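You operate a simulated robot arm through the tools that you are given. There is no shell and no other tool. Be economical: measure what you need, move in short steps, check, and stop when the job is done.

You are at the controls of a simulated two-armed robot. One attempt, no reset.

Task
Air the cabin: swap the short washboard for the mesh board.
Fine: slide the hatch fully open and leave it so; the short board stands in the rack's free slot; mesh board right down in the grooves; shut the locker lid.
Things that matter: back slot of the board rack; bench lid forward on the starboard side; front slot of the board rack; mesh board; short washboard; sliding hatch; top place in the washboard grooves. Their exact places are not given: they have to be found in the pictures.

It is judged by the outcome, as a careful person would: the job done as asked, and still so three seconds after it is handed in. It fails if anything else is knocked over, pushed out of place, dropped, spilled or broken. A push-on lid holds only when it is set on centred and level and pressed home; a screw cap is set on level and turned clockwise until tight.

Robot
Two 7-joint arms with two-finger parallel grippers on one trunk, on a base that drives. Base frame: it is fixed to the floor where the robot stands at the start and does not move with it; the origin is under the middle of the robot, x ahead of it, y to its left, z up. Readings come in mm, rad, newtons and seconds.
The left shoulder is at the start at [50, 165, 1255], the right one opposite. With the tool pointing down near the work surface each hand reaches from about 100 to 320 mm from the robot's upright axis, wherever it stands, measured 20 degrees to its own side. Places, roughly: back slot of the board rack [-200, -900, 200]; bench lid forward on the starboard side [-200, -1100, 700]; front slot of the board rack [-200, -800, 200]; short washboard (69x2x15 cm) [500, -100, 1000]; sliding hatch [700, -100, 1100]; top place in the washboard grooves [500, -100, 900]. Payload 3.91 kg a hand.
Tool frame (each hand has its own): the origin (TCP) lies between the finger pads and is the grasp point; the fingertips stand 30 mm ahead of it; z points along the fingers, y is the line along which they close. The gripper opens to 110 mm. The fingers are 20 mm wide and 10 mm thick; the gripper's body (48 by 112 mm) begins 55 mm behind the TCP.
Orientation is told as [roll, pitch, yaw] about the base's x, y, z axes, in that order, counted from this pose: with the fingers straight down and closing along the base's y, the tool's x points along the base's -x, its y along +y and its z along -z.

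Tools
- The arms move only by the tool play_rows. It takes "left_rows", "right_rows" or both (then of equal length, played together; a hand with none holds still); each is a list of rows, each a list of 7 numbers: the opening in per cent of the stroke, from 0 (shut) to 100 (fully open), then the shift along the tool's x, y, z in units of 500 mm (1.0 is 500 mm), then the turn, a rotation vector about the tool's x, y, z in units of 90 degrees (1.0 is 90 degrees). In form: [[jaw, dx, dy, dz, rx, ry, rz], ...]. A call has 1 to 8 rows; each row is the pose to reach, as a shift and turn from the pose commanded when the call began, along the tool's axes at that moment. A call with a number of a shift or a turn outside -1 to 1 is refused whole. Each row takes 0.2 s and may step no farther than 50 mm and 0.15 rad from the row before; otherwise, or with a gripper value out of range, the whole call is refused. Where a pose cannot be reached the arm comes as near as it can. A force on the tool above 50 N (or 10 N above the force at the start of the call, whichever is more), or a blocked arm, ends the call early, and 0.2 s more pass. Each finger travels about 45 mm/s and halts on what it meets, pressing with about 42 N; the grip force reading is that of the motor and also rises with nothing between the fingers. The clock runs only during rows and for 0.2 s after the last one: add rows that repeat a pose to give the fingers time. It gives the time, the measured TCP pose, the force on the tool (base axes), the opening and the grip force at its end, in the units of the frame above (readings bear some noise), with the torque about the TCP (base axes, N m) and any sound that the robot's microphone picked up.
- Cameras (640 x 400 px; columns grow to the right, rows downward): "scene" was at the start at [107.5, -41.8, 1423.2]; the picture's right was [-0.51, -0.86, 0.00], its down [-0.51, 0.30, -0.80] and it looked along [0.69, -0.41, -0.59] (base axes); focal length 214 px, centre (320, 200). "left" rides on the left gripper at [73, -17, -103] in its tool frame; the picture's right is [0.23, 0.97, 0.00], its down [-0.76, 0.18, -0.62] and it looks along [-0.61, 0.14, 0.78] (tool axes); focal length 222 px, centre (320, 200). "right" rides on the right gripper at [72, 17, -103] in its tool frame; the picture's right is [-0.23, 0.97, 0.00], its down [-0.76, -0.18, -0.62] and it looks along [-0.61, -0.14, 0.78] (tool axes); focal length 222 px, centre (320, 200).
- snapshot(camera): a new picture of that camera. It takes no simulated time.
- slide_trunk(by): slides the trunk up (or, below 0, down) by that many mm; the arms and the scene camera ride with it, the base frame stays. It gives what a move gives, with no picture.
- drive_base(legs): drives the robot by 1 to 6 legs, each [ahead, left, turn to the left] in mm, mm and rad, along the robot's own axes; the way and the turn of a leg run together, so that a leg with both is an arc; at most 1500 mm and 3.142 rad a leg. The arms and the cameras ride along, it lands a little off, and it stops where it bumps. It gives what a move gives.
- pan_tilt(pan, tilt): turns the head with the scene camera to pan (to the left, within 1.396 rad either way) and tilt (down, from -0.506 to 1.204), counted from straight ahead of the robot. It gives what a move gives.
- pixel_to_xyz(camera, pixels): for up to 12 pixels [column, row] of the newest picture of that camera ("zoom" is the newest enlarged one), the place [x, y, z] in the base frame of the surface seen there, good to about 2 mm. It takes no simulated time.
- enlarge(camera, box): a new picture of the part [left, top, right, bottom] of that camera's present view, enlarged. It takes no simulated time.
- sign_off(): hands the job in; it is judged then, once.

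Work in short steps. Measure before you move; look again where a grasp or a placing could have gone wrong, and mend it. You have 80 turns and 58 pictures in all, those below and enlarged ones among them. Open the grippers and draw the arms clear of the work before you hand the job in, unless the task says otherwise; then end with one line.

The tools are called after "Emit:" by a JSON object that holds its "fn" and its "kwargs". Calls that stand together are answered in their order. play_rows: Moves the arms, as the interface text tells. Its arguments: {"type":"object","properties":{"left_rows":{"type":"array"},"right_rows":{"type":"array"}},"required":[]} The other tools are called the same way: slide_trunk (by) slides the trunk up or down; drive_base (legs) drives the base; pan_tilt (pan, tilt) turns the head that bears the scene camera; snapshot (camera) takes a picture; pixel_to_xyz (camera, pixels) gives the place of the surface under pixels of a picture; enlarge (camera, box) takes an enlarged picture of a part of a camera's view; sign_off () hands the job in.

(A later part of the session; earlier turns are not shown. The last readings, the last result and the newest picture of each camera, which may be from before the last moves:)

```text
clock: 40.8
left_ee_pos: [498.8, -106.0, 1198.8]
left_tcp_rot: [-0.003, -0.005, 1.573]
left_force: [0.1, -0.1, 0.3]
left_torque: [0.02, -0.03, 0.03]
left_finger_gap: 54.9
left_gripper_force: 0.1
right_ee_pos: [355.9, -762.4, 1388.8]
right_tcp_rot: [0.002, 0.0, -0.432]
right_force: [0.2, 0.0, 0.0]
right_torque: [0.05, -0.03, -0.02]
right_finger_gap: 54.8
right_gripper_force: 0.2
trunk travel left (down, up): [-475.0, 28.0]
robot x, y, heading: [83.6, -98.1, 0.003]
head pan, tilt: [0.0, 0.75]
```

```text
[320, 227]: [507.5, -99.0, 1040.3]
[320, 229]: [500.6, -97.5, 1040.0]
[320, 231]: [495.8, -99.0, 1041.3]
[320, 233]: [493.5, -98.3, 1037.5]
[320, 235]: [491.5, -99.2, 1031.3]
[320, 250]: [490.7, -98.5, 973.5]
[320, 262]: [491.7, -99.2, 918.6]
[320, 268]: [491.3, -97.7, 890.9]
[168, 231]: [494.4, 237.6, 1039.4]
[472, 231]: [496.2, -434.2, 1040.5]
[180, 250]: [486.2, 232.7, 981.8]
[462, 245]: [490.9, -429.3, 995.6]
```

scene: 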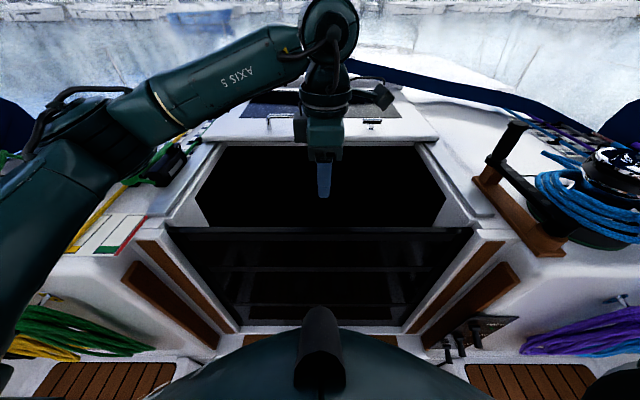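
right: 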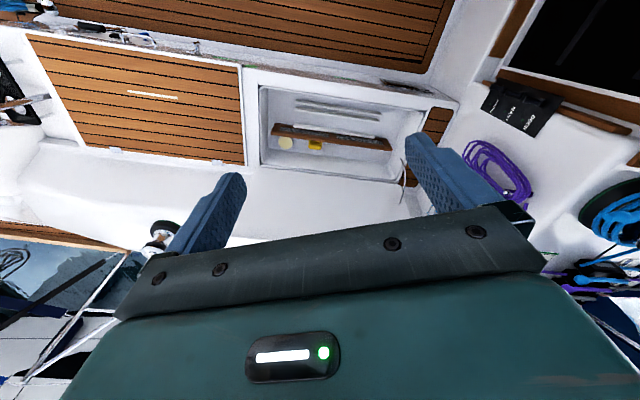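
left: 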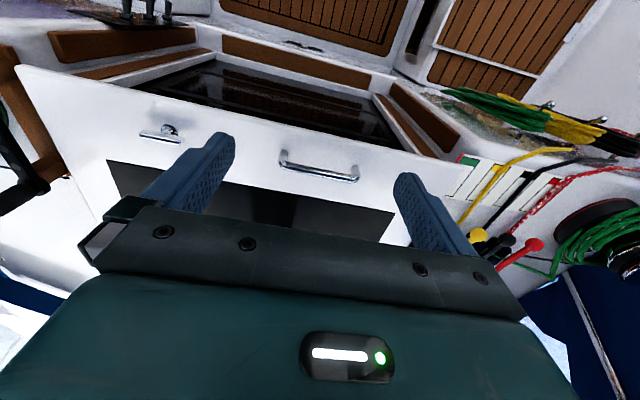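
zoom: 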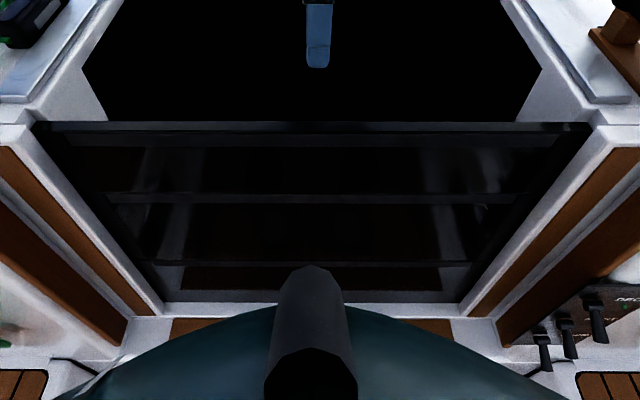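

The board is x 491–511, top z 1040, middle y≈-99. I lower the open fingers over it to z≈1012 and close.

Emit:
{"fn": "play_rows", "kwargs": {"left_rows": [[50, -0.014, -0.004, 0.09, 0, 0, 0], [50, -0.014, -0.004, 0.18, 0, 0, 0], [50, -0.014, -0.004, 0.25, 0, 0, 0], [50, -0.014, -0.004, 0.31, 0, 0, 0], [50, -0.014, -0.004, 0.35, 0, 0, 0], [50, -0.014, -0.004, 0.374, 0, 0, 0], [50, -0.014, -0.004, 0.374, 0, 0, 0]]}}

Emit:
{"fn": "play_rows", "kwargs": {"left_rows": [[30, 0, 0, 0, 0, 0, 0], [10, 0, 0, 0, 0, 0, 0], [0, 0, 0, 0, 0, 0, 0], [0, 0, 0, 0, 0, 0, 0]]}}

```text
clock: 42.4
left_ee_pos: [505.1, -96.1, 1011.0]
left_tcp_rot: [-0.002, -0.003, 1.572]
left_force: [0.4, -0.4, -0.7]
left_torque: [0.01, -0.01, -0.03]
left_finger_gap: 55.1
left_gripper_force: 0.0
right_ee_pos: [357.7, -757.8, 1390.4]
right_tcp_rot: [-0.002, 0.0, -0.434]
right_force: [0.5, -0.5, 0.4]
right_torque: [0.0, -0.01, -0.02]
right_finger_gap: 55.1
right_gripper_force: 0.1
trunk travel left (down, up): [-475.0, 28.0]
robot x, y, heading: [81.3, -100.2, 0.001]
head pan, tilt: [0.0, 0.75]
```

```text
clock: 43.4
left_ee_pos: [501.5, -95.7, 1010.6]
left_tcp_rot: [-0.001, -0.006, 1.569]
left_force: [-16.6, 2.2, -0.3]
left_torque: [-0.14, -0.09, 0.17]
left_finger_gap: 18.9
left_gripper_force: 41.9
right_ee_pos: [356.4, -759.4, 1390.6]
right_tcp_rot: [-0.001, -0.001, -0.432]
right_force: [-0.3, 0.4, -0.2]
right_torque: [0.0, -0.04, 0.01]
right_finger_gap: 55.0
right_gripper_force: 0.0
trunk travel left (down, up): [-475.0, 28.0]
robot x, y, heading: [85.8, -100.6, 0.005]
head pan, tilt: [0.0, 0.75]
```

Gripped at 18.9 mm; a −16 N side force means I'm ~4 mm ahead of the board, so I ease that and lift 40 mm to check.

Emit:
{"fn": "play_rows", "kwargs": {"left_rows": [[0, 0, 0.007, 0, 0, 0, 0], [0, 0, 0.007, -0.02, 0, 0, 0], [0, 0, 0.007, -0.04, 0, 0, 0], [0, 0, 0.007, -0.06, 0, 0, 0], [0, 0, 0.007, -0.08, 0, 0, 0]]}}

Emit:
{"fn": "snapshot", "kwargs": {"camera": "scene"}}

```text
clock: 44.5
left_ee_pos: [500.7, -95.9, 1051.8]
left_tcp_rot: [-0.001, -0.002, 1.573]
left_force: [-5.8, -0.3, -10.9]
left_torque: [0.1, 0.67, -0.2]
left_finger_gap: 18.6
left_gripper_force: 42.1
right_ee_pos: [358.1, -760.9, 1390.8]
right_tcp_rot: [-0.001, -0.001, -0.432]
right_force: [1.0, -0.6, -1.0]
right_torque: [-0.01, 0.0, 0.04]
right_finger_gap: 55.0
right_gripper_force: 0.0
trunk travel left (down, up): [-475.0, 28.0]
robot x, y, heading: [84.5, -100.3, 0.004]
head pan, tilt: [0.0, 0.75]
```

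```text
32 pictures are left
```

scene: 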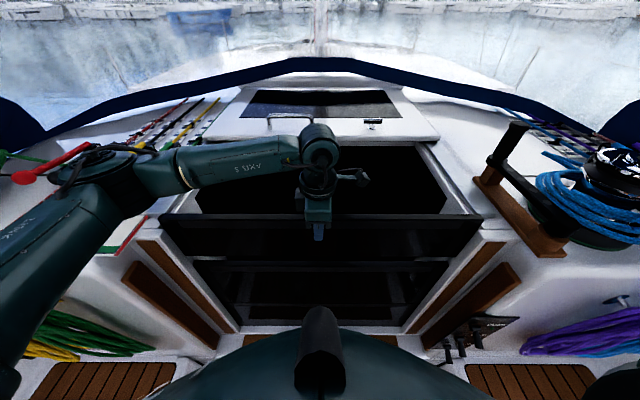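

The board rises evenly, weight ~11 N. I lift it clear of the grooves to z≈1207.

Emit:
{"fn": "play_rows", "kwargs": {"left_rows": [[0, 0, 0.003, -0.05, 0, 0, 0], [0, 0, 0.003, -0.1, 0, 0, 0], [0, 0, 0.003, -0.15, 0, 0, 0], [0, 0, 0.003, -0.2, 0, 0, 0], [0, 0, 0.003, -0.25, 0, 0, 0], [0, 0, 0.003, -0.31, 0, 0, 0], [0, 0, 0.003, -0.31, 0, 0, 0]]}}

Emit:
{"fn": "snapshot", "kwargs": {"camera": "scene"}}

Emit:
{"fn": "pixel_to_xyz", "kwargs": {"camera": "scene", "pixels": [[200, 240], [440, 240], [320, 250], [320, 290], [160, 170], [480, 170]]}}

```text
clock: 46.1
left_ee_pos: [500.1, -93.0, 1206.5]
left_tcp_rot: [-0.002, -0.003, 1.573]
left_force: [0.0, -0.4, -10.2]
left_torque: [0.05, 0.01, 0.01]
left_finger_gap: 18.9
left_gripper_force: 41.9
right_ee_pos: [359.1, -759.2, 1390.0]
right_tcp_rot: [-0.002, 0.001, -0.43]
right_force: [-0.3, -0.7, 0.7]
right_torque: [0.02, 0.02, 0.0]
right_finger_gap: 55.3
right_gripper_force: 0.2
trunk travel left (down, up): [-475.0, 28.0]
robot x, y, heading: [84.3, -99.7, 0.006]
head pan, tilt: [0.0, 0.75]
```

```text
31 pictures are left
```

scene: 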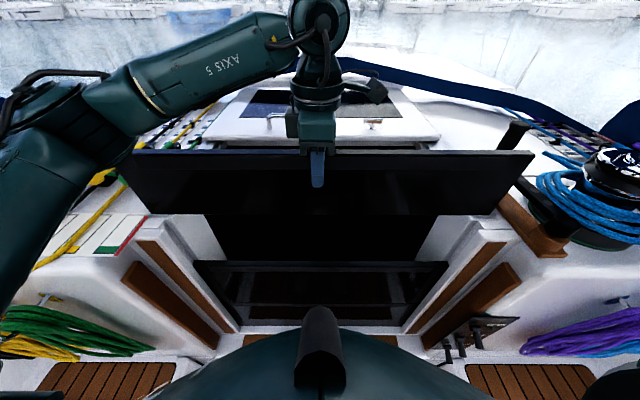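

```text
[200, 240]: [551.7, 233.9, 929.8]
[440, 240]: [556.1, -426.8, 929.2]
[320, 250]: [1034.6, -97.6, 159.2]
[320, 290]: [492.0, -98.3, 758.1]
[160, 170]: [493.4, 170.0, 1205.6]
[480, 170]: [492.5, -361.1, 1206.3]
```

The board hangs free (10 N) with its bottom at z≈1086, clear of the coaming. I tuck the right hand in, then back off 256 mm.

Emit:
{"fn": "play_rows", "kwargs": {"right_rows": [[50, 0.033, 0.073, 0, 0, 0, -0.06], [50, 0.067, 0.146, 0, 0, 0, -0.12], [50, 0.1, 0.218, 0, 0, 0, -0.18], [50, 0.134, 0.291, 0, 0, 0, -0.24], [50, 0.167, 0.364, 0, 0, 0, -0.274]]}}

Emit:
{"fn": "drive_base", "kwargs": {"legs": [[-256, 0, 0]]}}

Emit:
{"fn": "snapshot", "kwargs": {"camera": "right"}}

```text
clock: 47.4
left_ee_pos: [499.3, -93.6, 1205.1]
left_tcp_rot: [-0.002, -0.003, 1.573]
left_force: [-0.2, 0.4, -9.7]
left_torque: [0.03, 0.0, 0.02]
left_finger_gap: 18.9
left_gripper_force: 41.9
right_ee_pos: [359.7, -553.8, 1387.5]
right_tcp_rot: [-0.002, 0.001, -0.001]
right_force: [-1.3, 1.3, 0.2]
right_torque: [-0.02, 0.0, 0.02]
right_finger_gap: 55.0
right_gripper_force: 0.0
trunk travel left (down, up): [-475.0, 28.0]
robot x, y, heading: [85.1, -105.3, 0.006]
head pan, tilt: [0.0, 0.75]
```

```text
clock: 49.2
left_ee_pos: [242.2, -94.9, 1205.2]
left_tcp_rot: [-0.001, -0.004, 1.572]
left_force: [0.4, 0.1, -9.5]
left_torque: [0.02, -0.01, 0.01]
left_finger_gap: 18.7
left_gripper_force: 42.0
right_ee_pos: [103.5, -556.5, 1387.7]
right_tcp_rot: [0.0, 0.003, -0.001]
right_force: [0.1, 0.3, 1.2]
right_torque: [0.02, -0.02, 0.04]
right_finger_gap: 55.1
right_gripper_force: 0.0
trunk travel left (down, up): [-475.0, 28.0]
robot x, y, heading: [-173.5, -98.4, 0.005]
head pan, tilt: [0.0, 0.75]
```

```text
30 pictures are left
```

right: 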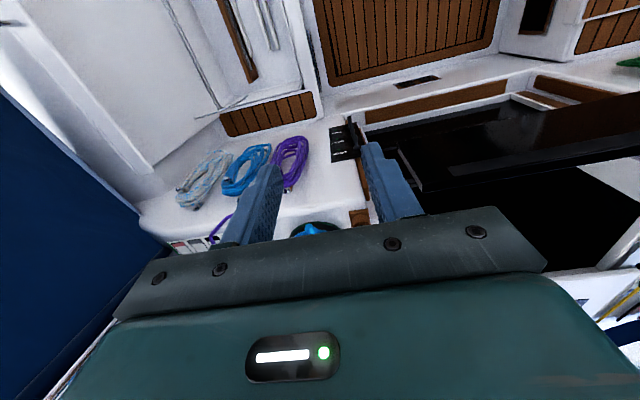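

I turn right by half first, watching the aft side.

Emit:
{"fn": "drive_base", "kwargs": {"legs": [[0, 0, -0.7]]}}

Emit:
{"fn": "pan_tilt", "kwargs": {"pan": -1.0, "tilt": 0.5}}

Emit:
{"fn": "snapshot", "kwargs": {"camera": "scene"}}

```text
clock: 51.5
left_ee_pos: [143.6, -368.6, 1205.4]
left_tcp_rot: [-0.002, -0.005, 0.863]
left_force: [0.4, -0.7, -9.4]
left_torque: [0.05, -0.04, 0.01]
left_finger_gap: 18.9
left_gripper_force: 41.9
right_ee_pos: [-261.2, -626.5, 1387.3]
right_tcp_rot: [-0.003, 0.001, -0.712]
right_force: [-0.2, 0.3, -0.2]
right_torque: [-0.02, 0.0, 0.01]
right_finger_gap: 55.2
right_gripper_force: 0.0
trunk travel left (down, up): [-475.0, 28.0]
robot x, y, heading: [-175.6, -100.9, -0.708]
head pan, tilt: [0.0, 0.75]
```

```text
clock: 52.8
left_ee_pos: [145.8, -366.9, 1205.8]
left_tcp_rot: [0.0, -0.004, 0.863]
left_force: [0.1, 1.1, -8.8]
left_torque: [0.03, -0.06, 0.0]
left_finger_gap: 18.7
left_gripper_force: 41.7
right_ee_pos: [-261.9, -626.2, 1386.7]
right_tcp_rot: [-0.002, 0.003, -0.713]
right_force: [-0.1, -0.4, 0.0]
right_torque: [-0.02, 0.03, 0.01]
right_finger_gap: 55.0
right_gripper_force: 0.1
trunk travel left (down, up): [-475.0, 28.0]
robot x, y, heading: [-175.2, -98.4, -0.707]
head pan, tilt: [-1.0, 0.499]
```

```text
29 pictures are left
```

scene: 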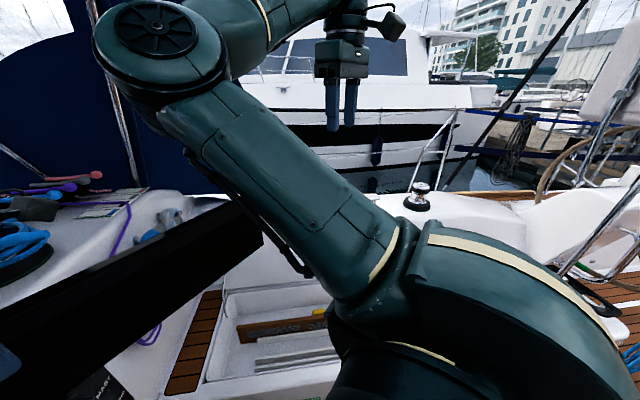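

Aft there is a wheel/pedestal near (590,150); I measure how far it is before completing the turn.

Emit:
{"fn": "pixel_to_xyz", "kwargs": {"camera": "scene", "pixels": [[545, 180], [620, 115], [610, 250], [600, 265], [500, 110], [630, 80], [620, 340]]}}

Emit:
{"fn": "drive_base", "kwargs": {"legs": [[0, 0, -0.864]]}}

Emit:
{"fn": "pan_tilt", "kwargs": {"pan": 0.0, "tilt": 0.9}}

Emit:
{"fn": "snapshot", "kwargs": {"camera": "scene"}}

```text
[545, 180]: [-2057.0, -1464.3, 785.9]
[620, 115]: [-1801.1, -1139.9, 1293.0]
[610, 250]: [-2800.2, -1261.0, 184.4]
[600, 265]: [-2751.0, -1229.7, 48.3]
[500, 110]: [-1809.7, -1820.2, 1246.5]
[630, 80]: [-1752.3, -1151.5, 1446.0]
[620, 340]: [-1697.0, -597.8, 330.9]
```

```text
clock: 55.4
left_ee_pos: [-171.1, -519.0, 1204.2]
left_tcp_rot: [-0.001, -0.005, -0.006]
left_force: [0.7, -0.9, -9.4]
left_torque: [-0.01, -0.04, 0.0]
left_finger_gap: 19.2
left_gripper_force: 41.7
right_ee_pos: [-632.4, -375.9, 1388.2]
right_tcp_rot: [0.0, -0.001, -1.58]
right_force: [0.2, 0.2, -0.2]
right_torque: [0.01, -0.04, 0.02]
right_finger_gap: 54.9
right_gripper_force: 0.0
trunk travel left (down, up): [-475.0, 28.0]
robot x, y, heading: [-173.8, -101.0, -1.575]
head pan, tilt: [-1.0, 0.499]
```

```text
clock: 56.7
left_ee_pos: [-171.4, -518.4, 1205.2]
left_tcp_rot: [0.001, -0.005, -0.006]
left_force: [-0.3, -0.9, -9.7]
left_torque: [0.01, -0.06, -0.01]
left_finger_gap: 18.9
left_gripper_force: 42.4
right_ee_pos: [-632.1, -375.2, 1386.8]
right_tcp_rot: [-0.002, 0.001, -1.58]
right_force: [0.1, 0.4, -0.3]
right_torque: [0.0, 0.0, 0.0]
right_finger_gap: 55.0
right_gripper_force: 0.1
trunk travel left (down, up): [-475.0, 28.0]
robot x, y, heading: [-173.4, -102.5, -1.574]
head pan, tilt: [0.0, 0.901]
```

```text
28 pictures are left
```

scene: 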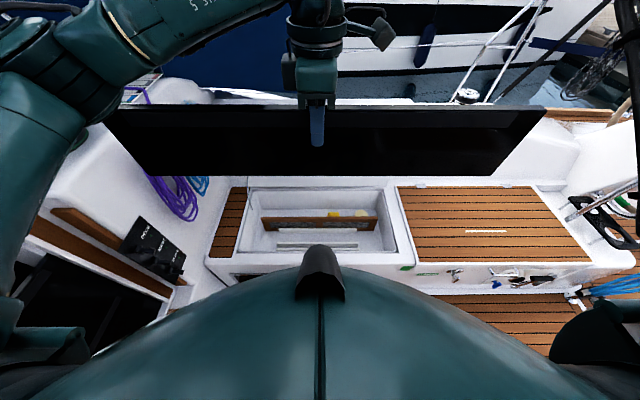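

The board now faces the open locker; the rails are visible near (330,245). I enlarge and measure them for the exact slot.

Emit:
{"fn": "enlarge", "kwargs": {"camera": "scene", "box": [235, 180, 415, 270]}}

Emit:
{"fn": "pixel_to_xyz", "kwargs": {"camera": "zoom", "pixels": [[180, 193], [430, 190], [250, 212], [250, 217], [250, 222], [250, 228], [250, 232], [250, 238], [250, 242], [250, 248], [470, 228], [170, 240]]}}

```text
3.56 times, centred on (325, 225) of scene
```

zoom: 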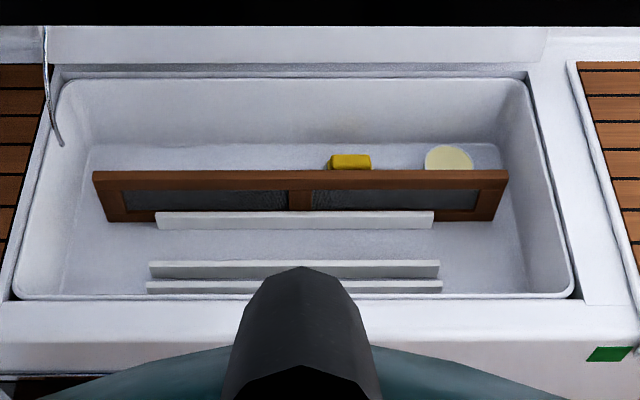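

```text
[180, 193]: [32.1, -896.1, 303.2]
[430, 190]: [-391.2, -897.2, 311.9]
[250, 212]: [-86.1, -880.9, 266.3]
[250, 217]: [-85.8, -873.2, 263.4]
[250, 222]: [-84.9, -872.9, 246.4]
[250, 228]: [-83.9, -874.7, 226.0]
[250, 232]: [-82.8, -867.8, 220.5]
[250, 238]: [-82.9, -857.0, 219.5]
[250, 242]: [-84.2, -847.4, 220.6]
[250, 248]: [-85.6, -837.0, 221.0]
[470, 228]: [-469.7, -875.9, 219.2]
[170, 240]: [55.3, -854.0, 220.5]
```

The locker floor is z≈220 and rail tops ≈265. I measure the front slot's rails in this same picture.

Emit:
{"fn": "pixel_to_xyz", "kwargs": {"camera": "zoom", "pixels": [[200, 258], [200, 261], [200, 263], [200, 266], [200, 272], [200, 278], [200, 280], [200, 282], [200, 284], [200, 288], [160, 175], [495, 177]]}}

Emit:
{"fn": "pixel_to_xyz", "kwargs": {"camera": "zoom", "pixels": [[400, 263], [400, 282], [96, 178], [505, 178], [150, 263], [438, 263], [147, 288], [441, 288], [300, 172], [300, 180], [155, 215], [433, 215]]}}

```text
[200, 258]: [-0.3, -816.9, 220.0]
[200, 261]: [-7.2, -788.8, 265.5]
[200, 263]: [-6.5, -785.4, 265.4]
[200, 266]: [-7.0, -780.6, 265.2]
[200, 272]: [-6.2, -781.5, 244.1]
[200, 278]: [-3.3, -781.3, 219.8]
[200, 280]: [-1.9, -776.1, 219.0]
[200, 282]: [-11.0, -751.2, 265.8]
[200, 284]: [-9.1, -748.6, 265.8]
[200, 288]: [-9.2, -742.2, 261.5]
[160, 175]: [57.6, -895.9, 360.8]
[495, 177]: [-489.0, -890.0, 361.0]
```

```text
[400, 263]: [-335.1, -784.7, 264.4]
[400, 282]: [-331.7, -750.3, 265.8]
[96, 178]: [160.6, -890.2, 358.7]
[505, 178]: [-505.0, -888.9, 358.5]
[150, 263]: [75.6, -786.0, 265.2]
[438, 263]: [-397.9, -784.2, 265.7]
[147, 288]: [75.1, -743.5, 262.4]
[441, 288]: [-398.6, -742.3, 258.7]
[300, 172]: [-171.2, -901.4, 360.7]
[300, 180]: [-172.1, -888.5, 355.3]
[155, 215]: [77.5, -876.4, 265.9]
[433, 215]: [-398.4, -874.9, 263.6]
```

Front slot is y -752…-781 (centre -766.5), floor z 220; my board will need TCP z≈340. I drive ahead 170 mm towards the bench.

Emit:
{"fn": "drive_base", "kwargs": {"legs": [[180, 0, 0]]}}

```text
clock: 58.2
left_ee_pos: [-171.6, -695.0, 1206.0]
left_tcp_rot: [0.0, -0.005, -0.005]
left_force: [-0.4, -0.4, -9.7]
left_torque: [0.01, -0.04, 0.03]
left_finger_gap: 18.7
left_gripper_force: 42.0
right_ee_pos: [-631.1, -553.6, 1386.6]
right_tcp_rot: [-0.002, 0.003, -1.579]
right_force: [-0.3, -0.7, 0.4]
right_torque: [0.02, 0.01, -0.02]
right_finger_gap: 55.0
right_gripper_force: 0.1
trunk travel left (down, up): [-475.0, 28.0]
robot x, y, heading: [-174.2, -277.3, -1.571]
head pan, tilt: [0.0, 0.901]
```

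Not blocked yet; I try another 45 mm.

Emit:
{"fn": "drive_base", "kwargs": {"legs": [[45, 0, 0]]}}

Emit:
{"fn": "slide_trunk", "kwargs": {"by": -250}}

Emit:
{"fn": "snapshot", "kwargs": {"camera": "scene"}}

```text
clock: 59.1
left_ee_pos: [-171.0, -723.0, 1203.0]
left_tcp_rot: [0.004, -0.007, -0.003]
left_force: [-0.2, 0.3, -9.3]
left_torque: [-0.03, 0.0, -0.02]
left_finger_gap: 19.2
left_gripper_force: 42.6
right_ee_pos: [-631.4, -580.1, 1387.0]
right_tcp_rot: [-0.003, 0.006, -1.578]
right_force: [0.8, -0.1, -0.2]
right_torque: [0.01, 0.0, 0.0]
right_finger_gap: 55.1
right_gripper_force: 0.0
trunk travel left (down, up): [-475.0, 28.0]
robot x, y, heading: [-175.3, -309.7, -1.576]
head pan, tilt: [0.0, 0.901]
stopped in leg 1: the robot was blocked; the commanded pose is now the measured one
```

```text
clock: 61.7
left_ee_pos: [-170.9, -721.2, 954.0]
left_tcp_rot: [0.0, -0.006, -0.005]
left_force: [-0.6, -0.3, -10.1]
left_torque: [0.01, -0.04, -0.01]
left_finger_gap: 19.1
left_gripper_force: 41.9
right_ee_pos: [-631.1, -579.0, 1137.5]
right_tcp_rot: [-0.001, 0.004, -1.578]
right_force: [-0.5, -0.3, 0.8]
right_torque: [-0.03, -0.01, -0.03]
right_finger_gap: 55.1
right_gripper_force: 0.1
trunk travel left (down, up): [-225.0, 278.0]
robot x, y, heading: [-175.1, -308.0, -1.576]
head pan, tilt: [0.0, 0.901]
```

```text
26 pictures are left
```

scene: 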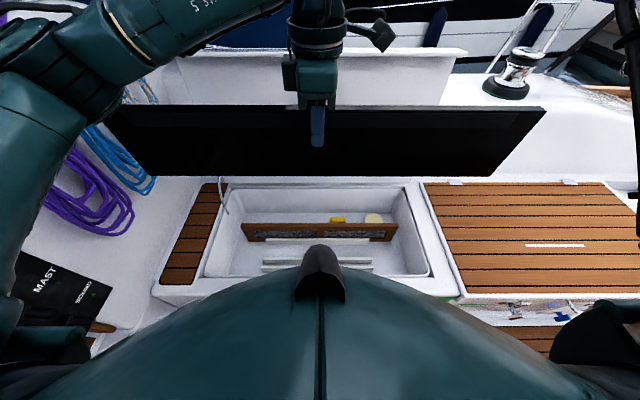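

I slide the trunk to its lowest, then move the arm 45 mm further out above the front slot.

Emit:
{"fn": "slide_trunk", "kwargs": {"by": -225}}

Emit:
{"fn": "play_rows", "kwargs": {"left_rows": [[0, 0, -0.045, 0, 0, 0, -0.003], [0, 0, -0.091, 0, 0, 0, -0.003], [0, 0, -0.091, 0.06, 0, 0, -0.003], [0, 0, -0.091, 0.12, 0, 0, -0.003], [0, 0, -0.091, 0.18, 0, 0, -0.003], [0, 0, -0.091, 0.24, 0, 0, -0.003], [0, 0, -0.091, 0.24, 0, 0, -0.003]]}}

Emit:
{"fn": "snapshot", "kwargs": {"camera": "scene"}}

```text
clock: 64.1
left_ee_pos: [-170.9, -721.4, 730.5]
left_tcp_rot: [-0.001, -0.004, -0.003]
left_force: [0.8, 0.1, -9.7]
left_torque: [-0.02, -0.06, 0.01]
left_finger_gap: 18.9
left_gripper_force: 42.1
right_ee_pos: [-631.9, -578.5, 911.1]
right_tcp_rot: [-0.002, 0.002, -1.577]
right_force: [1.4, 0.1, -0.2]
right_torque: [-0.01, -0.03, 0.0]
right_finger_gap: 55.1
right_gripper_force: 0.0
trunk travel left (down, up): [0.0, 503.0]
robot x, y, heading: [-176.4, -306.0, -1.573]
head pan, tilt: [0.0, 0.901]
```

```text
clock: 65.7
left_ee_pos: [-170.7, -765.8, 609.4]
left_tcp_rot: [0.001, -0.007, 0.002]
left_force: [0.3, 0.9, -10.1]
left_torque: [-0.03, 0.02, 0.0]
left_finger_gap: 19.3
left_gripper_force: 42.0
right_ee_pos: [-632.5, -579.9, 912.6]
right_tcp_rot: [0.0, 0.004, -1.577]
right_force: [0.4, 0.1, -0.2]
right_torque: [-0.02, -0.04, 0.0]
right_finger_gap: 54.8
right_gripper_force: 0.0
trunk travel left (down, up): [0.0, 503.0]
robot x, y, heading: [-175.9, -300.6, -1.572]
head pan, tilt: [0.0, 0.901]
```

```text
25 pictures are left
```

scene: 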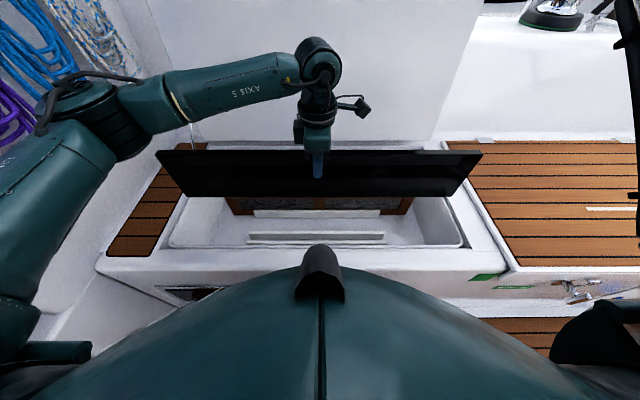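

Board is over the slot. I check the board ends and the elbow's distance to the ropes before lowering.

Emit:
{"fn": "pixel_to_xyz", "kwargs": {"camera": "scene", "pixels": [[160, 153], [476, 153], [185, 190], [455, 190], [65, 115], [40, 110], [40, 60], [15, 115], [300, 233], [300, 242], [30, 200]]}}

```text
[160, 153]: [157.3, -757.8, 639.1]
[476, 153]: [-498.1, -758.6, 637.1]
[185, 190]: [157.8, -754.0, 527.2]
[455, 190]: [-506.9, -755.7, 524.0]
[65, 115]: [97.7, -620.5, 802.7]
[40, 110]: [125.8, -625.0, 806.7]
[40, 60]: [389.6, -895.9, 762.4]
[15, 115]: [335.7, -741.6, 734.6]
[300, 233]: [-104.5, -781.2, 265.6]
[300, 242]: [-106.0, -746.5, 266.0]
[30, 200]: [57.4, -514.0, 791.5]
```

Board's front face is at y≈-756, slot edges -752/-781; I shift 1–2 mm further and lower to just above the rails.

Emit:
{"fn": "play_rows", "kwargs": {"left_rows": [[0, 0, -0.003, 0.06, 0, 0, 0], [0, 0, -0.003, 0.12, 0, 0, 0], [0, 0, -0.003, 0.18, 0, 0, 0], [0, 0, -0.003, 0.24, 0, 0, 0], [0, 0, -0.003, 0.3, 0, 0, 0], [0, 0, -0.003, 0.36, 0, 0, 0], [0, 0, -0.003, 0.4, 0, 0, 0], [0, 0, -0.003, 0.4, 0, 0, 0]]}}

Emit:
{"fn": "enlarge", "kwargs": {"camera": "scene", "box": [150, 140, 490, 280]}}

Emit:
{"fn": "pixel_to_xyz", "kwargs": {"camera": "scene", "pixels": [[200, 205], [440, 205], [215, 222], [430, 222], [300, 242]]}}

```text
clock: 67.5
left_ee_pos: [-166.7, -768.7, 407.6]
left_tcp_rot: [0.0, -0.008, 0.001]
left_force: [-0.1, -0.5, -10.2]
left_torque: [-0.01, -0.06, -0.03]
left_finger_gap: 18.9
left_gripper_force: 42.4
right_ee_pos: [-632.3, -579.7, 912.4]
right_tcp_rot: [-0.003, 0.003, -1.578]
right_force: [0.2, 0.7, 0.1]
right_torque: [-0.04, 0.01, 0.0]
right_finger_gap: 55.0
right_gripper_force: 0.1
trunk travel left (down, up): [0.0, 503.0]
robot x, y, heading: [-174.3, -303.0, -1.572]
head pan, tilt: [0.0, 0.901]
```

```text
1.88 times, centred on (320, 210) of scene
```

zoom: 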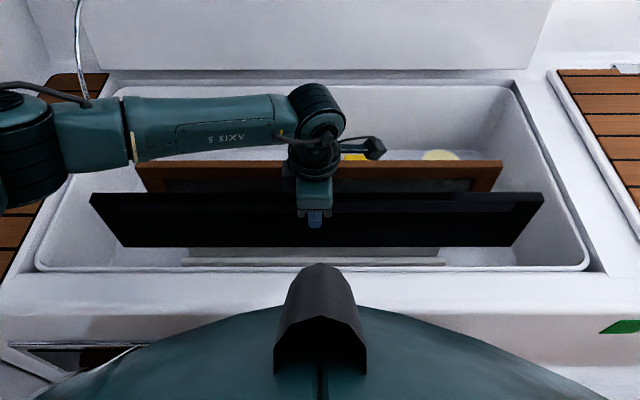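

```text
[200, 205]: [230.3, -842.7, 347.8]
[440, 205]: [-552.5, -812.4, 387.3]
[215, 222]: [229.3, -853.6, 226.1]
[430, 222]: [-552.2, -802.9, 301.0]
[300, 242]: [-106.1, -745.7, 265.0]
```

I measure the board's face and bottom edge in the enlarged picture against the rails.

Emit:
{"fn": "pixel_to_xyz", "kwargs": {"camera": "zoom", "pixels": [[150, 205], [480, 205], [150, 240], [480, 240], [130, 240], [510, 240], [210, 261], [420, 261], [210, 253], [420, 253]]}}

```text
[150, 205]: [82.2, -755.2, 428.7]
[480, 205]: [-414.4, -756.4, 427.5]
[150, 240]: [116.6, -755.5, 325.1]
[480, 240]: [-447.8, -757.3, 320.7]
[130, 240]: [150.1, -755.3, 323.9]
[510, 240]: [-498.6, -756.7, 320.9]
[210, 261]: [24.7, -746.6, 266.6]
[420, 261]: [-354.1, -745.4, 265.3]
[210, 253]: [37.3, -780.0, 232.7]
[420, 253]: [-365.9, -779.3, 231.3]
```

Front face −756 within the slot edges (−752/−781). I lower slowly to the floor of the slot.

Emit:
{"fn": "play_rows", "kwargs": {"left_rows": [[0, 0, -0.001, 0.03, 0, 0, 0], [0, 0, -0.001, 0.06, 0, 0, 0], [0, 0, -0.001, 0.09, 0, 0, 0], [0, 0, -0.001, 0.115, 0, 0, 0], [0, 0, -0.001, 0.128, 0, 0, 0], [0, 0, -0.001, 0.136, 0, 0, 0], [0, 0, -0.001, 0.136, 0, 0, 0]]}}

```text
clock: 69.1
left_ee_pos: [-169.4, -768.8, 340.8]
left_tcp_rot: [0.0, -0.006, 0.003]
left_force: [0.7, 0.4, -9.4]
left_torque: [0.01, -0.04, -0.01]
left_finger_gap: 18.9
left_gripper_force: 42.5
right_ee_pos: [-631.6, -579.6, 911.5]
right_tcp_rot: [-0.001, 0.003, -1.577]
right_force: [-0.1, 0.6, -0.2]
right_torque: [-0.01, -0.04, -0.02]
right_finger_gap: 55.1
right_gripper_force: 0.0
trunk travel left (down, up): [0.0, 503.0]
robot x, y, heading: [-178.2, -304.5, -1.575]
head pan, tilt: [0.0, 0.901]
```

Still carrying the full weight at z 341; I lower in 2 mm steps until it rests.

Emit:
{"fn": "play_rows", "kwargs": {"left_rows": [[0, 0, 0, 0.003, 0, 0, 0], [0, 0, 0, 0.006, 0, 0, 0], [0, 0, 0, 0.009, 0, 0, 0], [0, 0, 0, 0.012, 0, 0, 0]]}}

Emit:
{"fn": "enlarge", "kwargs": {"camera": "scene", "box": [150, 140, 490, 280]}}

```text
clock: 70.1
left_ee_pos: [-169.6, -769.8, 334.7]
left_tcp_rot: [0.001, -0.007, 0.003]
left_force: [-0.1, 0.4, -10.1]
left_torque: [0.01, -0.05, 0.0]
left_finger_gap: 19.1
left_gripper_force: 41.8
right_ee_pos: [-631.5, -580.0, 912.5]
right_tcp_rot: [-0.002, 0.005, -1.577]
right_force: [0.5, 1.7, 0.2]
right_torque: [0.0, 0.03, -0.01]
right_finger_gap: 54.9
right_gripper_force: 0.1
trunk travel left (down, up): [0.0, 503.0]
robot x, y, heading: [-176.5, -303.8, -1.577]
head pan, tilt: [0.0, 0.901]
```

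```text
1.88 times, centred on (320, 210) of scene
```

zoom: 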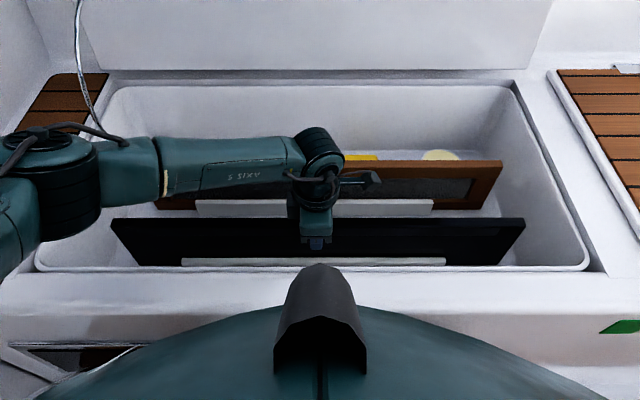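

The board is behind the front rail. I measure its top, bottom, ends and the floor next to it.

Emit:
{"fn": "pixel_to_xyz", "kwargs": {"camera": "zoom", "pixels": [[130, 223], [510, 223], [145, 262], [490, 262], [155, 268], [480, 268], [300, 215], [200, 225], [440, 225]]}}

Emit:
{"fn": "play_rows", "kwargs": {"left_rows": [[0, 0, 0, 0.003, 0, 0, 0], [0, 0, 0, 0.006, 0, 0, 0], [0, 0, 0, 0.009, 0, 0, 0], [0, 0, 0, 0.012, 0, 0, 0]]}}

```text
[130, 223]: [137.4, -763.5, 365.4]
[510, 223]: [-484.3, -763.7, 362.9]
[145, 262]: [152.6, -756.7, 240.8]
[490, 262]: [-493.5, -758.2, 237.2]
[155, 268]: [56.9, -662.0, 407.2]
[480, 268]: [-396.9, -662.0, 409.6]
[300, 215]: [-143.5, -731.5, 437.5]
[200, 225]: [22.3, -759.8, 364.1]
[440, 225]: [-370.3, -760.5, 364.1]
```

```text
clock: 71.1
left_ee_pos: [-170.1, -770.0, 330.6]
left_tcp_rot: [-0.002, -0.004, 0.002]
left_force: [2.8, 1.4, -0.5]
left_torque: [0.29, 0.92, -0.19]
left_finger_gap: 18.9
left_gripper_force: 42.6
right_ee_pos: [-630.8, -577.4, 912.8]
right_tcp_rot: [-0.003, 0.003, -1.577]
right_force: [-0.3, 0.3, -0.4]
right_torque: [0.01, -0.01, 0.01]
right_finger_gap: 54.8
right_gripper_force: 0.0
trunk travel left (down, up): [0.0, 503.0]
robot x, y, heading: [-173.9, -301.5, -1.575]
head pan, tilt: [0.0, 0.901]
```

It rests now (force ~0). I press 2 mm more, open the fingers and rise 200 mm.

Emit:
{"fn": "play_rows", "kwargs": {"left_rows": [[0, 0, 0, 0.004, 0, 0, 0], [10, 0, 0, 0.004, 0, 0, 0], [30, 0, 0, 0.004, 0, 0, 0], [45, 0, 0, 0.004, 0, 0, 0], [45, 0, 0, 0.004, 0, 0, 0], [45, 0, 0, -0.06, 0, 0, 0], [45, 0, 0, -0.14, 0, 0, 0], [45, 0, 0, -0.23, 0, 0, 0]]}}

Emit:
{"fn": "enlarge", "kwargs": {"camera": "scene", "box": [150, 120, 490, 280]}}

Emit:
{"fn": "pixel_to_xyz", "kwargs": {"camera": "zoom", "pixels": [[130, 245], [500, 245], [145, 280], [490, 280], [200, 245], [440, 245], [220, 185], [430, 185]]}}

```text
clock: 72.9
left_ee_pos: [-169.7, -768.6, 445.5]
left_tcp_rot: [-0.001, -0.006, 0.004]
left_force: [0.5, -0.8, -0.5]
left_torque: [-0.01, 0.01, 0.01]
left_finger_gap: 49.3
left_gripper_force: 0.1
right_ee_pos: [-631.8, -579.3, 912.8]
right_tcp_rot: [0.0, 0.002, -1.578]
right_force: [0.4, 1.1, 0.8]
right_torque: [0.02, 0.02, 0.02]
right_finger_gap: 55.1
right_gripper_force: 0.0
trunk travel left (down, up): [0.0, 503.0]
robot x, y, heading: [-175.7, -304.2, -1.573]
head pan, tilt: [0.0, 0.901]
```

```text
1.88 times, centred on (320, 200) of scene
```

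zoom: 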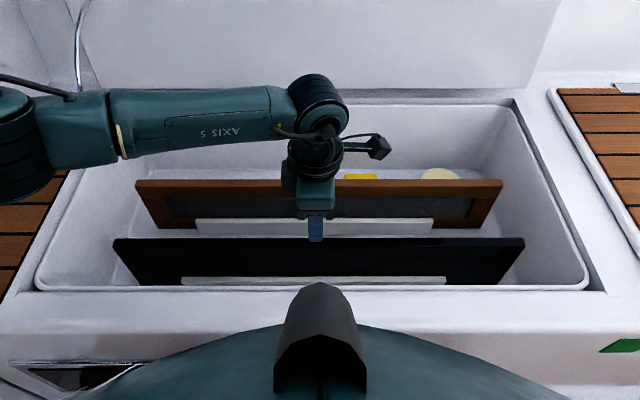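

```text
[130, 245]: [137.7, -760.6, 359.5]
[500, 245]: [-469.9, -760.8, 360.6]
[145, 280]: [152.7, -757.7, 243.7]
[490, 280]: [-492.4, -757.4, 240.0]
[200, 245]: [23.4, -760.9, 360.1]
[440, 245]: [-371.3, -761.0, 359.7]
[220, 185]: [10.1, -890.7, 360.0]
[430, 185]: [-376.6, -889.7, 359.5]
```

The short board stands seated and level (top z 360 all along). Now I raise and reach out to above the mesh board (y≈-899) to see whether the arm gets there.

Emit:
{"fn": "play_rows", "kwargs": {"left_rows": [[45, 0, 0, -0.06, 0, 0, 0], [45, 0, -0.06, -0.12, 0, 0, 0], [45, 0, -0.12, -0.12, 0, 0, 0], [45, 0, -0.18, -0.12, 0, 0, 0], [45, 0, -0.24, -0.12, 0, 0, 0], [45, 0, -0.26, -0.12, 0, 0, 0], [45, 0, -0.26, -0.12, 0, 0, 0]]}}

```text
clock: 74.5
left_ee_pos: [-172.3, -898.2, 503.7]
left_tcp_rot: [-0.002, -0.005, 0.0]
left_force: [0.0, -0.5, 0.1]
left_torque: [0.02, 0.0, 0.01]
left_finger_gap: 50.0
left_gripper_force: 0.0
right_ee_pos: [-631.1, -578.7, 911.9]
right_tcp_rot: [-0.001, 0.004, -1.578]
right_force: [-0.3, -0.5, 0.1]
right_torque: [0.0, 0.0, 0.0]
right_finger_gap: 55.1
right_gripper_force: 0.1
trunk travel left (down, up): [0.0, 503.0]
robot x, y, heading: [-175.6, -302.6, -1.572]
head pan, tilt: [0.0, 0.901]
```

Reached. I check the mesh board's top edge under the hand before going down.

Emit:
{"fn": "enlarge", "kwargs": {"camera": "scene", "box": [200, 150, 440, 260]}}

Emit:
{"fn": "pixel_to_xyz", "kwargs": {"camera": "zoom", "pixels": [[250, 182], [250, 186], [250, 190], [250, 194], [250, 198], [250, 202], [250, 210], [450, 186], [450, 190], [450, 194], [450, 198], [450, 206]]}}

```text
2.67 times, centred on (320, 205) of scene
```

zoom: 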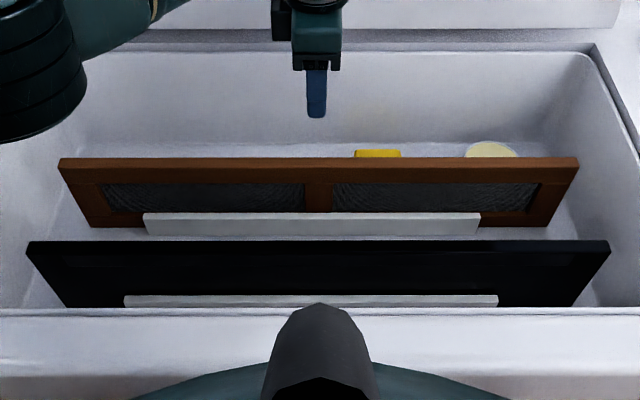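

```text
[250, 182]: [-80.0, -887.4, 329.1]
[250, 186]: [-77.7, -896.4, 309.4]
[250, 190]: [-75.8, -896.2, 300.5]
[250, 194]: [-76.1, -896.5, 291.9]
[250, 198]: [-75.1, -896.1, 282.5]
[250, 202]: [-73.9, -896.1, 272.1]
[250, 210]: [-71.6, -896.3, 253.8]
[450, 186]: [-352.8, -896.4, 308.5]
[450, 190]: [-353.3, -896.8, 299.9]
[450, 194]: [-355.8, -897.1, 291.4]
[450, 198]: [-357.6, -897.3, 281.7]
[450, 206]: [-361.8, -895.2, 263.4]
```

Frame front face −887.5, centre ≈−897.5, middle x≈−172. I lower to z≈332 and close on the middle stile.

Emit:
{"fn": "play_rows", "kwargs": {"left_rows": [[45, 0, 0, 0.07, 0, 0, 0], [45, 0, 0, 0.14, 0, 0, 0], [45, 0, 0, 0.21, 0, 0, 0], [45, 0, 0, 0.27, 0, 0, 0], [45, 0, 0, 0.32, 0, 0, 0], [45, 0, 0, 0.342, 0, 0, 0], [45, 0, 0, 0.342, 0, 0, 0]]}}

Emit:
{"fn": "play_rows", "kwargs": {"left_rows": [[25, 0, 0, 0, 0, 0, 0], [10, 0, 0, 0, 0, 0, 0], [0, 0, 0, 0, 0, 0, 0], [0, 0, 0, 0, 0, 0, 0], [0, 0, 0, -0.02, 0, 0, 0], [0, 0, 0, -0.05, 0, 0, 0], [0, 0, 0, -0.08, 0, 0, 0]]}}

Emit:
{"fn": "enlarge", "kwargs": {"camera": "scene", "box": [150, 120, 490, 280]}}

```text
clock: 76.1
left_ee_pos: [-148.0, -886.1, 366.6]
left_tcp_rot: [0.0, -0.005, 0.002]
left_force: [0.2, -0.6, 0.7]
left_torque: [0.01, 0.01, 0.01]
left_finger_gap: 49.1
left_gripper_force: 0.1
left hand out of reach, approached as far as the arm can: row 3, 4, 5, 6, 7
right_ee_pos: [-631.9, -579.8, 911.8]
right_tcp_rot: [0.0, 0.003, -1.577]
right_force: [-0.4, 0.5, -0.2]
right_torque: [0.01, 0.01, -0.01]
right_finger_gap: 55.2
right_gripper_force: 0.1
trunk travel left (down, up): [0.0, 503.0]
robot x, y, heading: [-175.7, -303.9, -1.568]
head pan, tilt: [0.0, 0.901]
```

```text
clock: 77.7
left_ee_pos: [-148.6, -887.1, 407.7]
left_tcp_rot: [-0.001, -0.008, 0.003]
left_force: [0.8, -6.6, -6.4]
left_torque: [-0.93, -0.19, -0.09]
left_finger_gap: 20.0
left_gripper_force: 41.8
right_ee_pos: [-631.3, -579.2, 912.1]
right_tcp_rot: [-0.002, 0.003, -1.579]
right_force: [0.0, 0.3, 0.3]
right_torque: [0.04, -0.01, 0.04]
right_finger_gap: 55.3
right_gripper_force: 0.0
trunk travel left (down, up): [0.0, 503.0]
robot x, y, heading: [-175.2, -303.9, -1.573]
head pan, tilt: [0.0, 0.901]
```

```text
1.88 times, centred on (320, 200) of scene
```

zoom: 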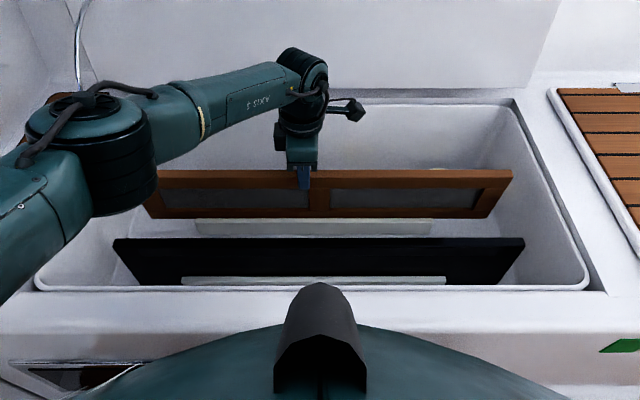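

The arm fell short: it gripped 24 mm off centre and only with the tips. I put the board back down, release, rise, and will shift the base right for better reach.

Emit:
{"fn": "play_rows", "kwargs": {"left_rows": [[0, 0, 0, 0.03, 0, 0, 0], [0, 0, 0, 0.06, 0, 0, 0], [0, 0, 0, 0.08, 0, 0, 0], [0, 0, 0, 0.083, 0, 0, 0], [20, 0, 0, 0.083, 0, 0, 0], [45, 0, 0, 0.083, 0, 0, 0], [45, 0, 0, 0.083, 0, 0, 0], [45, 0, 0, 0.0, 0, 0, 0]]}}

Emit:
{"fn": "play_rows", "kwargs": {"left_rows": [[45, 0, 0, -0.08, 0, 0, 0], [45, 0, 0, -0.16, 0, 0, 0], [45, 0, 0.05, -0.2, 0, 0, 0]]}}

Emit:
{"fn": "drive_base", "kwargs": {"legs": [[0, -165, 0]]}}

Emit:
{"fn": "enlarge", "kwargs": {"camera": "scene", "box": [120, 120, 420, 280]}}

```text
clock: 79.5
left_ee_pos: [-147.9, -885.6, 406.3]
left_tcp_rot: [0.0, -0.007, 0.001]
left_force: [-0.4, 0.0, 0.6]
left_torque: [0.01, -0.02, -0.02]
left_finger_gap: 49.6
left_gripper_force: 0.1
right_ee_pos: [-632.2, -579.1, 912.7]
right_tcp_rot: [-0.001, 0.004, -1.579]
right_force: [-0.1, -0.4, 0.5]
right_torque: [0.01, -0.02, -0.01]
right_finger_gap: 55.2
right_gripper_force: 0.0
trunk travel left (down, up): [0.0, 503.0]
robot x, y, heading: [-170.2, -301.1, -1.574]
head pan, tilt: [0.0, 0.901]
```

```text
clock: 80.3
left_ee_pos: [-148.6, -861.9, 508.5]
left_tcp_rot: [-0.001, -0.006, 0.002]
left_force: [-1.0, 0.3, -0.4]
left_torque: [0.01, -0.04, -0.01]
left_finger_gap: 49.6
left_gripper_force: 0.1
right_ee_pos: [-631.0, -579.2, 912.6]
right_tcp_rot: [-0.003, 0.003, -1.578]
right_force: [1.1, 0.6, 0.3]
right_torque: [0.01, 0.01, -0.01]
right_finger_gap: 55.1
right_gripper_force: 0.1
trunk travel left (down, up): [0.0, 503.0]
robot x, y, heading: [-177.6, -302.5, -1.573]
head pan, tilt: [0.0, 0.901]
```

```text
clock: 82.4
left_ee_pos: [-313.4, -862.5, 508.1]
left_tcp_rot: [-0.002, -0.005, -0.003]
left_force: [-0.8, 0.2, 0.5]
left_torque: [0.01, 0.02, 0.0]
left_finger_gap: 49.4
left_gripper_force: 0.2
right_ee_pos: [-797.6, -577.4, 912.7]
right_tcp_rot: [-0.001, 0.004, -1.581]
right_force: [-0.2, -0.7, -0.3]
right_torque: [0.02, 0.03, -0.02]
right_finger_gap: 54.8
right_gripper_force: 0.1
trunk travel left (down, up): [0.0, 503.0]
robot x, y, heading: [-339.4, -304.5, -1.574]
head pan, tilt: [0.0, 0.901]
```

```text
2.13 times, centred on (270, 200) of scene
```

zoom: 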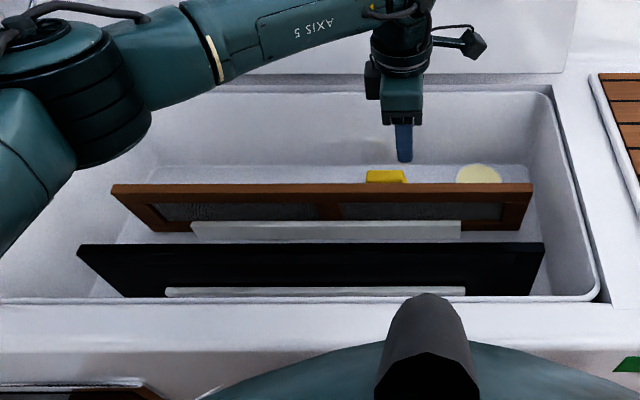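

The mesh board is back in its slot. I measure its ends again and move the hand over its middle.

Emit:
{"fn": "pixel_to_xyz", "kwargs": {"camera": "zoom", "pixels": [[115, 190], [528, 190], [180, 195], [480, 192], [330, 193], [330, 188]]}}

Emit:
{"fn": "play_rows", "kwargs": {"left_rows": [[45, -0.08, -0.02, 0, 0, 0, 0], [45, -0.16, -0.04, 0, 0, 0, 0], [45, -0.24, -0.06, 0, 0, 0, 0], [45, -0.282, -0.071, 0, 0, 0, 0], [45, -0.282, -0.071, 0.06, 0, 0, 0], [45, -0.282, -0.071, 0.06, 0, 0, 0]]}}

```text
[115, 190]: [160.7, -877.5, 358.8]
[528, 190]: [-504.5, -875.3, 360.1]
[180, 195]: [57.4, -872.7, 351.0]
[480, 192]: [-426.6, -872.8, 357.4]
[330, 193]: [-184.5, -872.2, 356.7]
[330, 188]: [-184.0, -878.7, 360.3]
```

```text
clock: 83.8
left_ee_pos: [-171.3, -896.2, 477.9]
left_tcp_rot: [-0.003, -0.008, -0.001]
left_force: [0.1, -0.1, -0.1]
left_torque: [-0.01, -0.01, 0.0]
left_finger_gap: 49.4
left_gripper_force: 0.0
right_ee_pos: [-798.4, -577.8, 911.6]
right_tcp_rot: [-0.001, 0.004, -1.583]
right_force: [-0.6, 0.0, -0.4]
right_torque: [0.0, 0.0, 0.0]
right_finger_gap: 54.8
right_gripper_force: 0.1
trunk travel left (down, up): [0.0, 503.0]
robot x, y, heading: [-340.8, -303.6, -1.576]
head pan, tilt: [0.0, 0.901]
```

The mesh board now leans slightly on its front rail (top front face −872.5). I go down at y≈−889 to z≈332 and close, which will upright it.

Emit:
{"fn": "play_rows", "kwargs": {"left_rows": [[48, 0, 0.014, 0.06, 0, 0, 0], [48, 0, 0.014, 0.12, 0, 0, 0], [48, 0, 0.014, 0.18, 0, 0, 0], [48, 0, 0.014, 0.23, 0, 0, 0], [48, 0, 0.014, 0.27, 0, 0, 0], [48, 0, 0.014, 0.29, 0, 0, 0], [48, 0, 0.014, 0.29, 0, 0, 0]]}}

```text
clock: 85.4
left_ee_pos: [-172.1, -890.3, 333.6]
left_tcp_rot: [0.001, -0.005, -0.002]
left_force: [0.6, 0.7, 0.2]
left_torque: [-0.01, 0.02, -0.01]
left_finger_gap: 52.7
left_gripper_force: 0.1
right_ee_pos: [-797.5, -577.0, 912.1]
right_tcp_rot: [-0.001, 0.005, -1.583]
right_force: [-0.6, -0.4, -0.6]
right_torque: [0.03, -0.01, 0.05]
right_finger_gap: 55.2
right_gripper_force: 0.0
trunk travel left (down, up): [0.0, 503.0]
robot x, y, heading: [-339.3, -302.4, -1.577]
head pan, tilt: [0.0, 0.901]
```

Reached exactly this time. I close the fingers and lift 45 mm, then look.

Emit:
{"fn": "play_rows", "kwargs": {"left_rows": [[25, 0, 0, 0, 0, 0, 0], [10, 0, 0, 0, 0, 0, 0], [0, 0, 0, 0, 0, 0, 0], [0, 0, 0, 0, 0, 0, 0], [0, 0, 0, -0.03, 0, 0, 0], [0, 0, 0, -0.06, 0, 0, 0], [0, 0, 0, -0.09, 0, 0, 0]]}}

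Emit:
{"fn": "enlarge", "kwargs": {"camera": "scene", "box": [120, 120, 420, 280]}}

Emit:
{"fn": "pixel_to_xyz", "kwargs": {"camera": "zoom", "pixels": [[150, 170], [500, 170], [180, 215], [480, 215]]}}

```text
clock: 87.0
left_ee_pos: [-172.1, -892.9, 379.5]
left_tcp_rot: [-0.007, 0.0, 0.001]
left_force: [-0.4, -22.3, -8.6]
left_torque: [-2.52, 0.25, -0.01]
left_finger_gap: 19.7
left_gripper_force: 42.1
right_ee_pos: [-798.4, -577.2, 912.3]
right_tcp_rot: [-0.002, 0.005, -1.58]
right_force: [-0.8, 0.9, 0.4]
right_torque: [-0.01, 0.02, -0.03]
right_finger_gap: 55.1
right_gripper_force: 0.0
trunk travel left (down, up): [0.0, 503.0]
robot x, y, heading: [-340.3, -302.4, -1.577]
head pan, tilt: [0.0, 0.901]
```

```text
2.13 times, centred on (270, 200) of scene
```

zoom: 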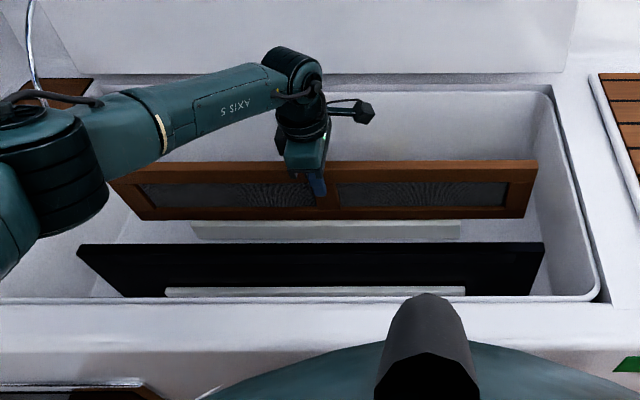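

```text
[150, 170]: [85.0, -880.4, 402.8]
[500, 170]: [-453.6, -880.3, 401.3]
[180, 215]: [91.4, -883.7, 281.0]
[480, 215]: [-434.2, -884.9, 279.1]
```

The −22 N means the board is pressed on the front rail; I shift 5 mm back while lifting clear out to z≈560.

Emit:
{"fn": "play_rows", "kwargs": {"left_rows": [[0, 0, -0.008, 0, 0, 0, 0], [0, 0, -0.008, -0.03, 0, 0, 0], [0, 0, -0.008, -0.09, 0, 0, 0], [0, 0, -0.008, -0.16, 0, 0, 0], [0, 0, -0.008, -0.23, 0, 0, 0], [0, 0, -0.008, -0.3, 0, 0, 0], [0, 0, -0.008, -0.36, 0, 0, 0], [0, 0, -0.008, -0.36, 0, 0, 0]]}}

Emit:
{"fn": "snapshot", "kwargs": {"camera": "scene"}}

```text
clock: 88.8
left_ee_pos: [-173.8, -894.9, 561.1]
left_tcp_rot: [0.001, -0.006, -0.002]
left_force: [0.0, 1.0, -6.3]
left_torque: [-0.03, 0.0, 0.03]
left_finger_gap: 18.9
left_gripper_force: 42.3
right_ee_pos: [-798.0, -577.4, 912.3]
right_tcp_rot: [-0.001, 0.004, -1.58]
right_force: [-0.2, -0.1, -0.2]
right_torque: [0.04, 0.02, 0.0]
right_finger_gap: 55.4
right_gripper_force: 0.1
trunk travel left (down, up): [0.0, 503.0]
robot x, y, heading: [-342.7, -304.3, -1.577]
head pan, tilt: [0.0, 0.901]
```

```text
17 pictures are left
```

scene: 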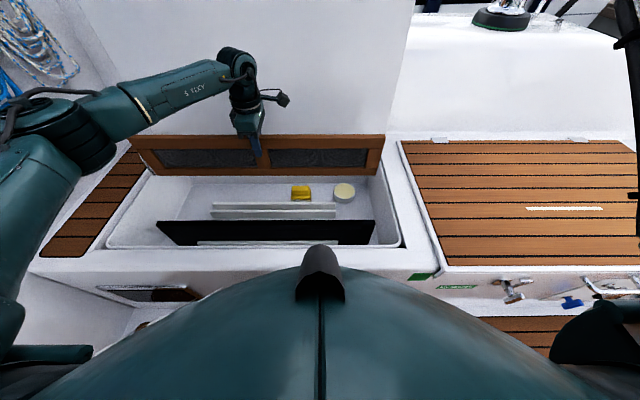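

The mesh board is out and hanging free (6.3 N). I raise the trunk, then draw the arm in to the carrying pose used before (413 mm ahead, centred, z≈1206).

Emit:
{"fn": "slide_trunk", "kwargs": {"by": 475}}

Emit:
{"fn": "play_rows", "kwargs": {"left_rows": [[0, 0.04, 0.045, -0.043, 0, 0, 0], [0, 0.08, 0.09, -0.086, 0, 0, 0], [0, 0.12, 0.135, -0.13, 0, 0, 0], [0, 0.165, 0.18, -0.172, 0, 0, 0], [0, 0.205, 0.225, -0.215, 0, 0, 0], [0, 0.245, 0.27, -0.258, 0, 0, 0], [0, 0.285, 0.315, -0.3, 0, 0, 0], [0, 0.33, 0.36, -0.344, 0, 0, 0]]}}

Emit:
{"fn": "drive_base", "kwargs": {"legs": [[-204, 0, 0]]}}

```text
refused: 475 is not a number from -400 to 400
```

```text
clock: 90.6
left_ee_pos: [-339.3, -714.0, 731.0]
left_tcp_rot: [-0.002, -0.007, -0.002]
left_force: [0.0, -0.3, -6.0]
left_torque: [-0.01, -0.01, 0.0]
left_finger_gap: 18.6
left_gripper_force: 42.1
right_ee_pos: [-797.4, -576.6, 912.4]
right_tcp_rot: [0.0, 0.002, -1.582]
right_force: [-0.8, -0.6, -0.7]
right_torque: [0.03, 0.02, -0.02]
right_finger_gap: 55.3
right_gripper_force: 0.0
trunk travel left (down, up): [0.0, 503.0]
robot x, y, heading: [-338.8, -302.9, -1.576]
head pan, tilt: [0.0, 0.901]
```

```text
clock: 92.2
left_ee_pos: [-338.7, -512.5, 731.4]
left_tcp_rot: [0.0, -0.007, 0.001]
left_force: [0.1, 0.0, -5.6]
left_torque: [0.03, -0.02, -0.01]
left_finger_gap: 18.9
left_gripper_force: 42.0
right_ee_pos: [-797.7, -374.8, 911.1]
right_tcp_rot: [-0.002, 0.002, -1.58]
right_force: [0.3, -0.5, -0.6]
right_torque: [-0.02, 0.0, 0.01]
right_finger_gap: 55.1
right_gripper_force: 0.1
trunk travel left (down, up): [0.0, 503.0]
robot x, y, heading: [-339.7, -99.4, -1.575]
head pan, tilt: [0.0, 0.901]
```

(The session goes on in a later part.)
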